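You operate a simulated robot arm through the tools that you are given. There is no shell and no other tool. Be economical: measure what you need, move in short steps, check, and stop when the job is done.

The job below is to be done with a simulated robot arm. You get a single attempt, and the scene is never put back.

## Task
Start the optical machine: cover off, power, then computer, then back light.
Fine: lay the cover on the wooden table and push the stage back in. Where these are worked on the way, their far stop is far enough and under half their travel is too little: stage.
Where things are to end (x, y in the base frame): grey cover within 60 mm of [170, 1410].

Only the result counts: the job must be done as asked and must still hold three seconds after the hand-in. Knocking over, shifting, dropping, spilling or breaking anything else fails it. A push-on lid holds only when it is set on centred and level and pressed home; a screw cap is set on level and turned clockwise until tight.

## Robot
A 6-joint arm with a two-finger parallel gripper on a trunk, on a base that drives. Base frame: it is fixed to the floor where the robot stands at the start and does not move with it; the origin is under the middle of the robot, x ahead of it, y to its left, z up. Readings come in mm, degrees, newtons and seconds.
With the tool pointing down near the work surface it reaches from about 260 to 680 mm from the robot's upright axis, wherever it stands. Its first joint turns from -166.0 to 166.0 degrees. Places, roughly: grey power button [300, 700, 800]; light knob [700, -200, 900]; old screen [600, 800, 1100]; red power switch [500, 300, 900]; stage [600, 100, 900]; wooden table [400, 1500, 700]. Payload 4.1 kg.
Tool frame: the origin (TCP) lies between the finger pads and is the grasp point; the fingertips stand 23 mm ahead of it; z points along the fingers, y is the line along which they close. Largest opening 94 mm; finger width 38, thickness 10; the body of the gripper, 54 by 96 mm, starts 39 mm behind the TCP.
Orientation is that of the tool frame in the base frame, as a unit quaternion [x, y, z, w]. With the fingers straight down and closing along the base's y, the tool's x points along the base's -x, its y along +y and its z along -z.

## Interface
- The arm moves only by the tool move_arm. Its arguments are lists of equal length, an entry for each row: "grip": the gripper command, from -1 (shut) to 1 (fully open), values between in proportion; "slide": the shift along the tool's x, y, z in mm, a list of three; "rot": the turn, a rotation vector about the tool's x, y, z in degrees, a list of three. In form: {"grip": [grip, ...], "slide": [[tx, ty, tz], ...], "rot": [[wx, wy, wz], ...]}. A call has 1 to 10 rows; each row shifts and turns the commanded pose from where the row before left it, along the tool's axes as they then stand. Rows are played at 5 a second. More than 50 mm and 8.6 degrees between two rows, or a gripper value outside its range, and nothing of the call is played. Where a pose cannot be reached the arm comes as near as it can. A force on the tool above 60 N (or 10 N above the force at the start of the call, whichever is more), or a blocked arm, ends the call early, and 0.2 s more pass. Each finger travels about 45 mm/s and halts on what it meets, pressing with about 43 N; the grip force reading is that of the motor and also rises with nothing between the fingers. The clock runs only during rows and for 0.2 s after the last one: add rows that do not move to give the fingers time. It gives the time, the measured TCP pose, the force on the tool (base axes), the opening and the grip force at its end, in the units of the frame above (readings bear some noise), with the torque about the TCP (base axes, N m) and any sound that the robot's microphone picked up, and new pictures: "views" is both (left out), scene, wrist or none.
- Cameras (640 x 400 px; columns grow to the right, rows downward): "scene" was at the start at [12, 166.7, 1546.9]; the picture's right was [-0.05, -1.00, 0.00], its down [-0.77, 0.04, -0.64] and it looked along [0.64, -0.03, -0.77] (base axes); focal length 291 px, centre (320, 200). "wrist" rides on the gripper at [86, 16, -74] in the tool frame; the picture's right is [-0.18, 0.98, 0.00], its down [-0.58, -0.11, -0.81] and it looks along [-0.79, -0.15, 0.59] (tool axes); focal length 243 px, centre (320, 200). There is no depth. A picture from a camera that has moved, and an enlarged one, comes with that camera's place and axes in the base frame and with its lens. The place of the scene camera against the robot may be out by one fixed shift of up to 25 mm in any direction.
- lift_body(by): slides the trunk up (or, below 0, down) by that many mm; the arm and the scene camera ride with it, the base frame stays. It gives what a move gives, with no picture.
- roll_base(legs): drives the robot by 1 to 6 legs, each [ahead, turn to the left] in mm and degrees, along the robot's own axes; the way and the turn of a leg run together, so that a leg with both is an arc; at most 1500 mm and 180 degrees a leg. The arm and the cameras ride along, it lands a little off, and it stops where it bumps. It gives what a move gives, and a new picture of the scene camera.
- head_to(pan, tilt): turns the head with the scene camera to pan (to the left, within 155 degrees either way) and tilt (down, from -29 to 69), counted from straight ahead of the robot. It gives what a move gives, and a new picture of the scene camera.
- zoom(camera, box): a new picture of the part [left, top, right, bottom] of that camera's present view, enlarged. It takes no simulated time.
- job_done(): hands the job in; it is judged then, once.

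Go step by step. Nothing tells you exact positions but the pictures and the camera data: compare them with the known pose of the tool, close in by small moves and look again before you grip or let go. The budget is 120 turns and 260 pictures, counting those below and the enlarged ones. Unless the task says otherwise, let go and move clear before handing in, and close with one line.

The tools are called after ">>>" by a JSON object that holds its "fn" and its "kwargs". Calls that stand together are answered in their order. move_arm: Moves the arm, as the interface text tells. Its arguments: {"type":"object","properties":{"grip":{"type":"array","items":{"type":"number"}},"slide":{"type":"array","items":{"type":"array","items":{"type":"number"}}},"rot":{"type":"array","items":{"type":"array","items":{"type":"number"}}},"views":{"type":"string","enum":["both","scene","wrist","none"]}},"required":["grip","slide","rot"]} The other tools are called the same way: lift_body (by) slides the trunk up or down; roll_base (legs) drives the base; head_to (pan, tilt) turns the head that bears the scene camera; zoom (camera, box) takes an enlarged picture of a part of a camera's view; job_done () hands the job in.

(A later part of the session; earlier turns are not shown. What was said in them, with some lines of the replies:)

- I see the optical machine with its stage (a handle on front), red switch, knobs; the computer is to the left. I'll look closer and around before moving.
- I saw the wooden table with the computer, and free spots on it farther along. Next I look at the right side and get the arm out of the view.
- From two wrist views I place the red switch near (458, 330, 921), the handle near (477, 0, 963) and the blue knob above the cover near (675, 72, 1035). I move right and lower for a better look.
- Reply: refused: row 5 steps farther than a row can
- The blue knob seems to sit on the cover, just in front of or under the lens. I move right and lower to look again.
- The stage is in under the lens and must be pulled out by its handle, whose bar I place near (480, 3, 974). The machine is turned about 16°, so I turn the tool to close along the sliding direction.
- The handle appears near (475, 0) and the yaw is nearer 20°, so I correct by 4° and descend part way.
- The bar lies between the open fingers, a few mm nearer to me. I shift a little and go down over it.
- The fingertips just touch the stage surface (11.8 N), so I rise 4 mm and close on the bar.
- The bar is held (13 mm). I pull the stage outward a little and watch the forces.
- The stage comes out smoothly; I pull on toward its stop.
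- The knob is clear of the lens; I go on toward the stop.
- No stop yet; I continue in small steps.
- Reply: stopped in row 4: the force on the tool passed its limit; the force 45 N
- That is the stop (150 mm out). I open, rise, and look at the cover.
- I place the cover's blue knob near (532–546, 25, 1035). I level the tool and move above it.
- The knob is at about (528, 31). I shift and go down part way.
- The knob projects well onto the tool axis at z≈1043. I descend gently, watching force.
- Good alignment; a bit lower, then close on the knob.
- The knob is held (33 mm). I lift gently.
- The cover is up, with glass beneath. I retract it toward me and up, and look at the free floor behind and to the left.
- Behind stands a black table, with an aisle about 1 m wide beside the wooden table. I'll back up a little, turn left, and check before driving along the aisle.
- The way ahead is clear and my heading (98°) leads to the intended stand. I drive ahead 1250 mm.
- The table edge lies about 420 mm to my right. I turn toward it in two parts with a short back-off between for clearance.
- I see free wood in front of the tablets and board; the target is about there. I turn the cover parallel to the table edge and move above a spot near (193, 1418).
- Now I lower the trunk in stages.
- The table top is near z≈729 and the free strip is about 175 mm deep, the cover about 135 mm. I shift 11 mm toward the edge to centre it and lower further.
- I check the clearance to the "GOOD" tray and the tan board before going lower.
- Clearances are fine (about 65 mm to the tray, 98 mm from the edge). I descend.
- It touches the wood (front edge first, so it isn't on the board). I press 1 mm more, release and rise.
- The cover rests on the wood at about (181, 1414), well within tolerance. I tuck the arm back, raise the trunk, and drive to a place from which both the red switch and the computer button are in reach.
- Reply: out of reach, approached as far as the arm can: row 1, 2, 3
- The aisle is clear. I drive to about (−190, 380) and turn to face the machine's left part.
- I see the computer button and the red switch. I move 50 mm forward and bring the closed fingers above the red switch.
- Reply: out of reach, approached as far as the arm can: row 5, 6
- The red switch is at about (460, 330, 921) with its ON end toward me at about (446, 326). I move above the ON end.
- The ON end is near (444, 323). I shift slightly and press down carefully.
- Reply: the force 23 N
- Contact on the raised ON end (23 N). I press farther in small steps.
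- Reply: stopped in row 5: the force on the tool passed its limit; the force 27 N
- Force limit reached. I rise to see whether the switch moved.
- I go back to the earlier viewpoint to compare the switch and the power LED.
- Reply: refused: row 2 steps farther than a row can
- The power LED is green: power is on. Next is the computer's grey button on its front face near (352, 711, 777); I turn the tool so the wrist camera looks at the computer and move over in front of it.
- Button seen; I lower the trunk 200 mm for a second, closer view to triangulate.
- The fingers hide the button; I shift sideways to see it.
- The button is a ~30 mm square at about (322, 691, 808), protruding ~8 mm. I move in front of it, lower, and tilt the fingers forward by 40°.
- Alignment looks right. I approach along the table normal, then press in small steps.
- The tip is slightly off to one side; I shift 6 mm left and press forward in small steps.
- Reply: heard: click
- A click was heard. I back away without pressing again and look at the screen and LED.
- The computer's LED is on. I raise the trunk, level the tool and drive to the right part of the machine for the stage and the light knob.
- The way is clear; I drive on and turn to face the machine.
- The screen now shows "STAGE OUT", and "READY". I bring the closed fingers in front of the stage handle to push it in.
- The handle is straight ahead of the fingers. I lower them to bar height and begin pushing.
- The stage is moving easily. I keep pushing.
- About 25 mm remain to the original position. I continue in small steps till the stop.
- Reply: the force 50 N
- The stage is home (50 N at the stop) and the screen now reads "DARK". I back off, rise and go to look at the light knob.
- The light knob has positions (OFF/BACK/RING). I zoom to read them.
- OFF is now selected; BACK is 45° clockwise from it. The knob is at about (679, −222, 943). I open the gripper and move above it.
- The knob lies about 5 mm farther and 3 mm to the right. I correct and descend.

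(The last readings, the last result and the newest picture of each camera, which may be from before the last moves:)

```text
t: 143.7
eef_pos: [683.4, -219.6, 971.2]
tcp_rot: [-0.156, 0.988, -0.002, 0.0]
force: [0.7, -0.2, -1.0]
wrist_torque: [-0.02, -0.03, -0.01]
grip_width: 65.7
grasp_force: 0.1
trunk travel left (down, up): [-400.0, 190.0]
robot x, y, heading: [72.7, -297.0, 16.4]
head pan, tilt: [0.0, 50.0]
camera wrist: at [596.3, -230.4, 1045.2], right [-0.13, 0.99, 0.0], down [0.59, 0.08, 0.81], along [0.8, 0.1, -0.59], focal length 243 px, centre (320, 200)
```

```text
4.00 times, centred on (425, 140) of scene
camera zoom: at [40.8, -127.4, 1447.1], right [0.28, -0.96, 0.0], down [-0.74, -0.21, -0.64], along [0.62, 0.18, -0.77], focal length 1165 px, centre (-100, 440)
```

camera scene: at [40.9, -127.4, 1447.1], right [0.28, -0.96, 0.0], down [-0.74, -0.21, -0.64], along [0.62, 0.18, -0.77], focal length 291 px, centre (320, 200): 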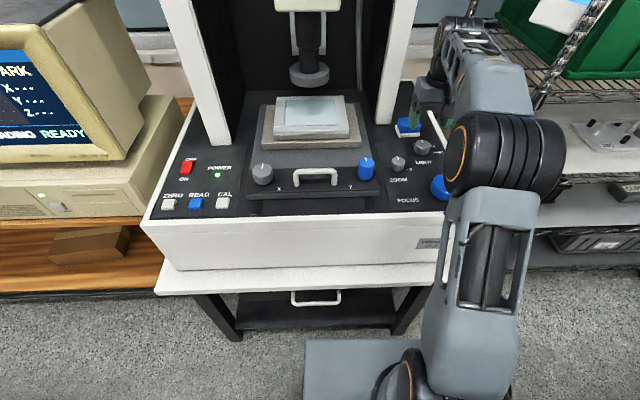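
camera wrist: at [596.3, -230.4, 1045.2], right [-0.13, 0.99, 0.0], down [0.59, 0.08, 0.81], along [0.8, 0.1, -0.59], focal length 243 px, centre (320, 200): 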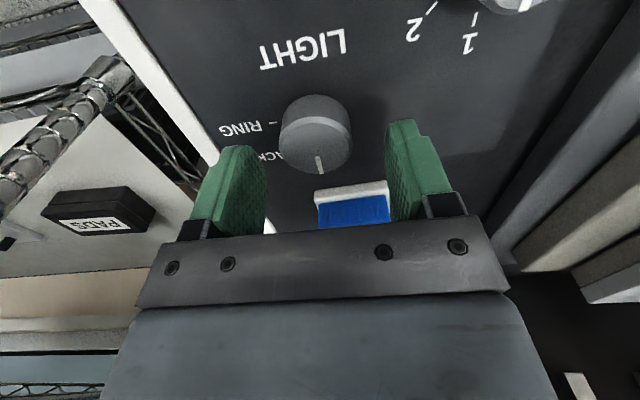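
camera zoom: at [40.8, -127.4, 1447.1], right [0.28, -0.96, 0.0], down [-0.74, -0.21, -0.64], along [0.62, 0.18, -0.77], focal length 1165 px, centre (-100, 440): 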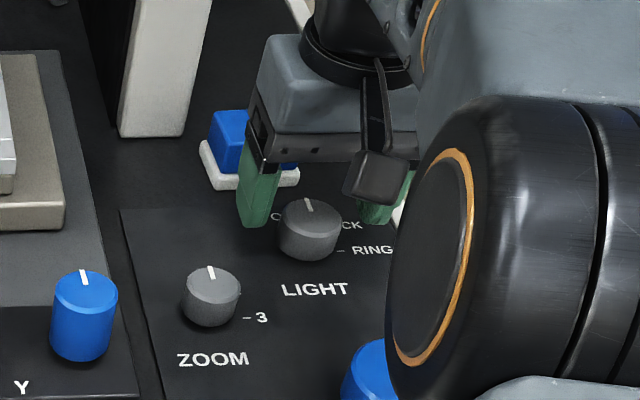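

>>> {"fn": "move_arm", "kwargs": {"grip": [0.4, 0.4, 0.4, 0.4], "slide": [[-4, -1, 0], [0, 0, 12], [0, 0, 11], [0, 0, 0]], "rot": [[0, 0, 0], [0, 0, 0], [0, 0, 0], [0, 0, 0]], "views": "wrist"}}

>>> {"fn": "zoom", "kwargs": {"camera": "scene", "box": [370, 90, 480, 190]}}

```text
t: 144.7
eef_pos: [688.4, -220.6, 947.8]
tcp_rot: [-0.156, 0.988, -0.001, 0.0]
force: [0.3, 0.0, -0.7]
wrist_torque: [-0.03, 0.05, -0.03]
grip_width: 65.7
grasp_force: 0.1
trunk travel left (down, up): [-400.0, 190.0]
robot x, y, heading: [78.0, -297.5, 16.1]
head pan, tilt: [0.0, 50.0]
camera wrist: at [600.4, -231.9, 1021.1], right [-0.13, 0.99, 0.0], down [0.59, 0.08, 0.81], along [0.8, 0.1, -0.59], focal length 243 px, centre (320, 200)
```

wrist: 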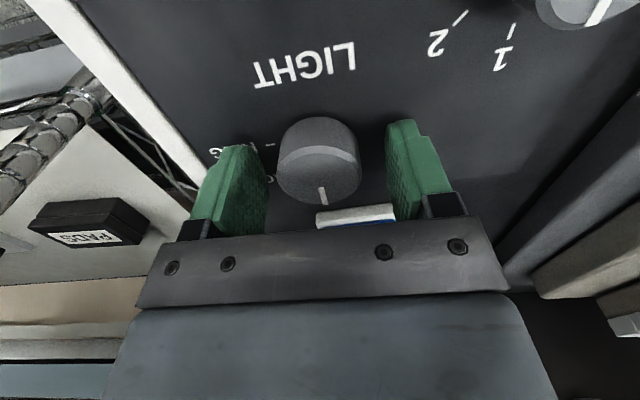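

```text
4.00 times, centred on (425, 140) of scene
camera zoom: at [40.8, -127.4, 1447.1], right [0.28, -0.96, 0.0], down [-0.74, -0.21, -0.64], along [0.62, 0.18, -0.77], focal length 1165 px, centre (-100, 440)
```

zoom: 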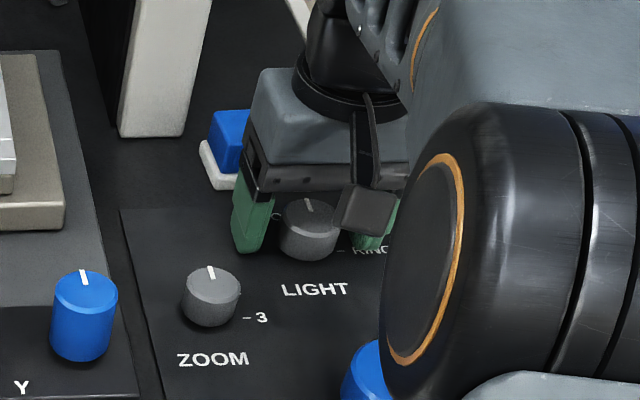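

Well centred now. I close on the knob.

>>> {"fn": "move_arm", "kwargs": {"grip": [0, -0.3, -1, -1, -1], "slide": [[0, 0, 0], [0, 0, 0], [0, 0, 0], [0, 0, 0], [0, 0, 0]], "rot": [[0, 0, 0], [0, 0, 0], [0, 0, 0], [0, 0, 0], [0, 0, 0]], "views": "wrist"}}

```text
t: 145.9
eef_pos: [687.8, -219.9, 947.8]
tcp_rot: [-0.156, 0.988, -0.001, 0.0]
force: [-1.7, 2.9, -1.2]
wrist_torque: [0.5, 0.02, -0.07]
grip_width: 37.9
grasp_force: 44.8
trunk travel left (down, up): [-400.0, 190.0]
robot x, y, heading: [73.5, -295.5, 16.2]
head pan, tilt: [0.0, 50.0]
camera wrist: at [600.2, -231.0, 1021.2], right [-0.13, 0.99, 0.0], down [0.59, 0.08, 0.81], along [0.8, 0.1, -0.59], focal length 243 px, centre (320, 200)
```

wrist: 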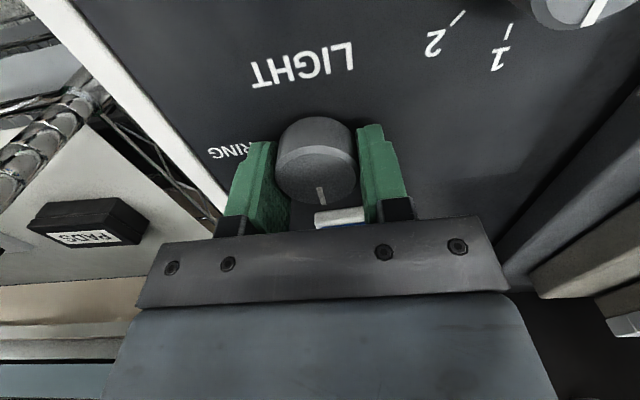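

Held (38 mm). I turn it 45° clockwise in small steps.

>>> {"fn": "move_arm", "kwargs": {"grip": [-1, -1, -1, -1, -1, -1, -1, -1, -1, -1], "slide": [[0, 0, 0], [0, 0, 0], [0, 0, 0], [0, 0, 0], [0, 0, 0], [0, 0, 0], [0, 0, 0], [0, 0, 0], [0, 0, 0], [0, 0, 0]], "rot": [[0, 0, 5], [0, 0, 5], [0, 0, 5], [0, 0, 5], [0, 0, 5], [0, 0, 5], [0, 0, 5], [0, 0, 5], [0, 0, 5], [0, 0, 0]]}}

>>> {"fn": "zoom", "kwargs": {"camera": "scene", "box": [0, 40, 480, 300]}}

```text
t: 148.1
eef_pos: [687.6, -225.4, 947.4]
tcp_rot: [0.234, 0.972, 0.0, -0.001]
force: [-17.7, -32.9, -9.6]
wrist_torque: [0.28, 0.53, 0.24]
grip_width: 37.9
grasp_force: 45.0
trunk travel left (down, up): [-400.0, 190.0]
robot x, y, heading: [74.5, -297.5, 15.8]
head pan, tilt: [0.0, 50.0]
camera scene: at [39.9, -131.4, 1447.5], right [0.27, -0.96, 0.0], down [-0.74, -0.21, -0.64], along [0.62, 0.18, -0.76], focal length 291 px, centre (320, 200)
camera wrist: at [617.6, -170.8, 1021.2], right [0.61, 0.79, 0.0], down [0.47, -0.36, 0.81], along [0.64, -0.49, -0.59], focal length 243 px, centre (320, 200)
```

scene: 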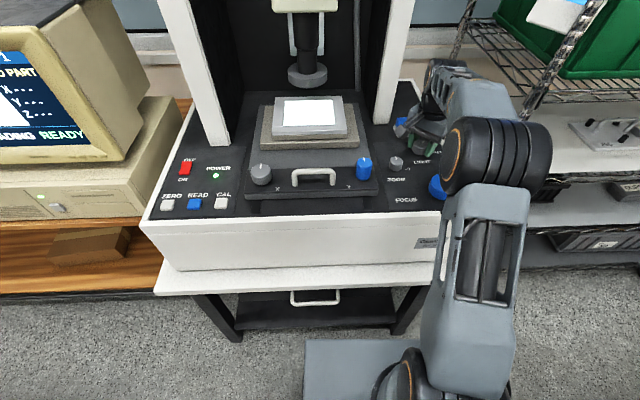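
wrist: 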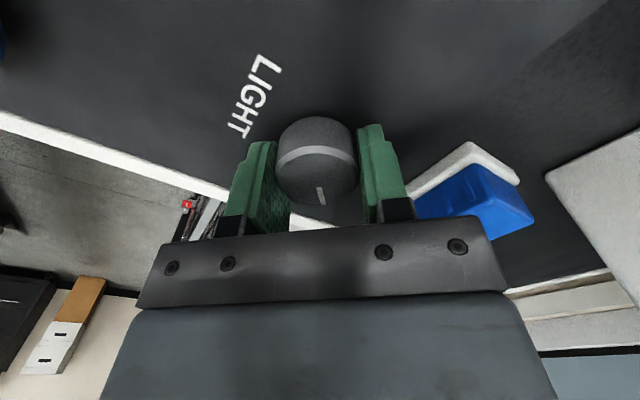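

```text
1.33 times, centred on (240, 170) of scene
camera zoom: at [39.9, -131.4, 1447.5], right [0.27, -0.96, 0.0], down [-0.74, -0.21, -0.64], along [0.62, 0.18, -0.76], focal length 388 px, centre (427, 240)
```

zoom: 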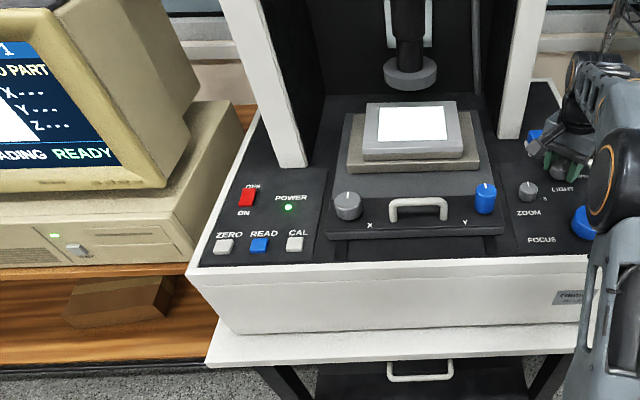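

The glass glows white: the back light is on. I open, rise clear, and check.

>>> {"fn": "move_arm", "kwargs": {"grip": [0.2, 0.4, 0.4, 0.4, 0.4, 0.4], "slide": [[0, 0, 0], [0, 0, 0], [0, 0, 0], [0, 0, -40], [0, 0, -45], [0, 0, -45]], "rot": [[0, 0, 0], [0, 0, 0], [0, 0, 0], [0, 0, 0], [0, 0, 0], [0, 0, 0]]}}

>>> {"fn": "move_arm", "kwargs": {"grip": [0.4, 0.4, 0.4, 0.4], "slide": [[40, 0, 0], [40, 0, 0], [40, 0, 0], [0, 0, 0]], "rot": [[0, 0, 0], [0, 0, 0], [0, 0, 0], [0, 0, 0]]}}

>>> {"fn": "zoom", "kwargs": {"camera": "scene", "box": [240, 60, 480, 220]}}

```text
t: 149.5
eef_pos: [688.5, -222.3, 1079.9]
tcp_rot: [0.233, 0.972, -0.002, 0.0]
force: [0.3, 0.9, -0.9]
wrist_torque: [-0.04, 0.01, 0.0]
grip_width: 65.8
grasp_force: 0.0
trunk travel left (down, up): [-400.0, 190.0]
robot x, y, heading: [75.4, -295.7, 16.1]
head pan, tilt: [0.0, 50.0]
camera scene: at [40.9, -127.5, 1447.0], right [0.28, -0.96, 0.0], down [-0.74, -0.21, -0.64], along [0.62, 0.18, -0.77], focal length 291 px, centre (320, 200)
camera wrist: at [619.2, -168.4, 1153.0], right [0.61, 0.79, 0.0], down [0.47, -0.36, 0.81], along [0.64, -0.49, -0.59], focal length 243 px, centre (320, 200)
```

scene: 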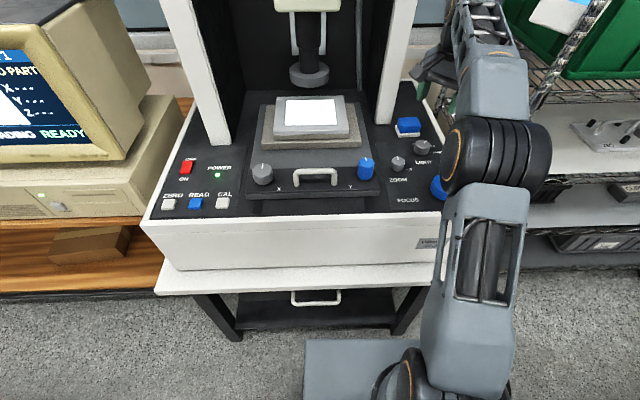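
wrist: 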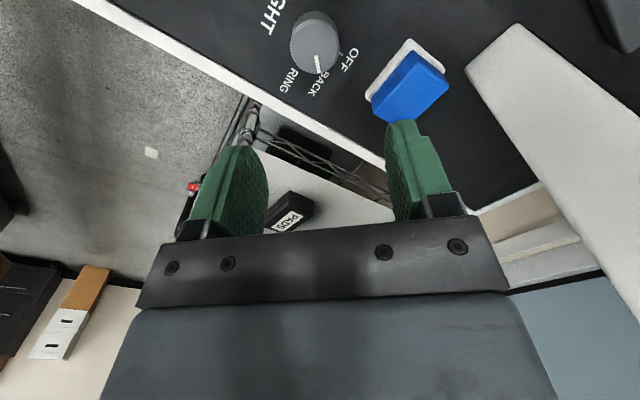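

```text
t: 150.5
eef_pos: [578.0, -166.5, 1077.3]
tcp_rot: [0.234, 0.972, -0.001, 0.001]
force: [-1.2, -0.2, -0.5]
wrist_torque: [-0.03, -0.02, 0.01]
grip_width: 65.9
grasp_force: 0.0
trunk travel left (down, up): [-400.0, 190.0]
robot x, y, heading: [74.8, -297.4, 16.3]
head pan, tilt: [0.0, 50.0]
camera scene: at [40.5, -127.4, 1447.0], right [0.28, -0.96, 0.0], down [-0.74, -0.21, -0.64], along [0.62, 0.18, -0.77], focal length 291 px, centre (320, 200)
camera wrist: at [509.2, -113.3, 1150.0], right [0.61, 0.79, 0.0], down [0.47, -0.36, 0.81], along [0.64, -0.49, -0.59], focal length 243 px, centre (320, 200)
```

scene: 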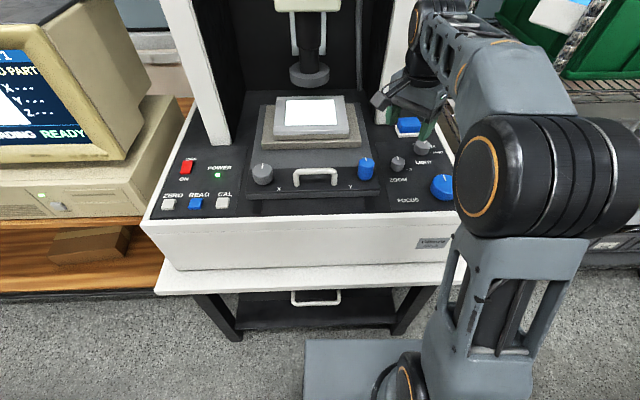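
wrist: 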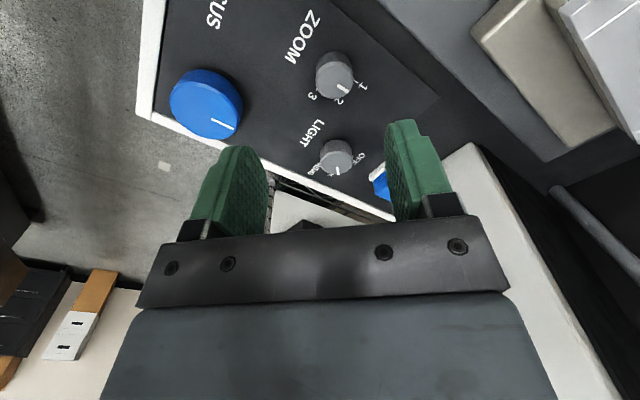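

```text
2.50 times, centred on (360, 140) of scene
camera zoom: at [40.5, -127.4, 1447.0], right [0.28, -0.96, 0.0], down [-0.74, -0.21, -0.64], along [0.62, 0.18, -0.77], focal length 728 px, centre (220, 350)
```

zoom: 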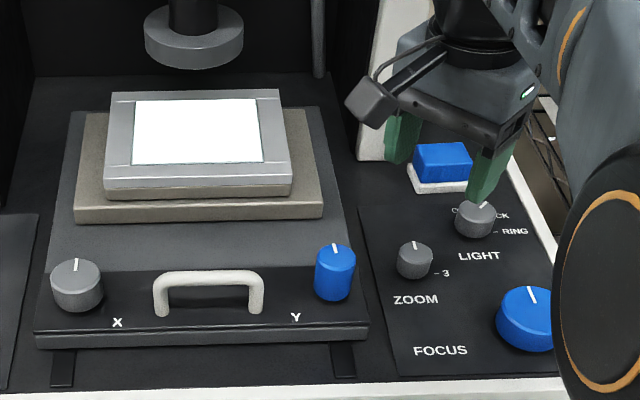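

The knob points to BACK, the glass glows, and the power and computer LEDs are on. The stage is home, the cover is on the wooden table, and the arm is clear, so I hand in.

>>> {"fn": "job_done", "kwargs": {}}

```text
The job is handed in.
```

The optical machine is started and handed in: I took the cover off first, then switched on the power, the computer and the back light, in that order. The cover lies on the wooden table at about (181, 1414), roughly 12 mm from the target, and the stage is pushed back in to its stop.
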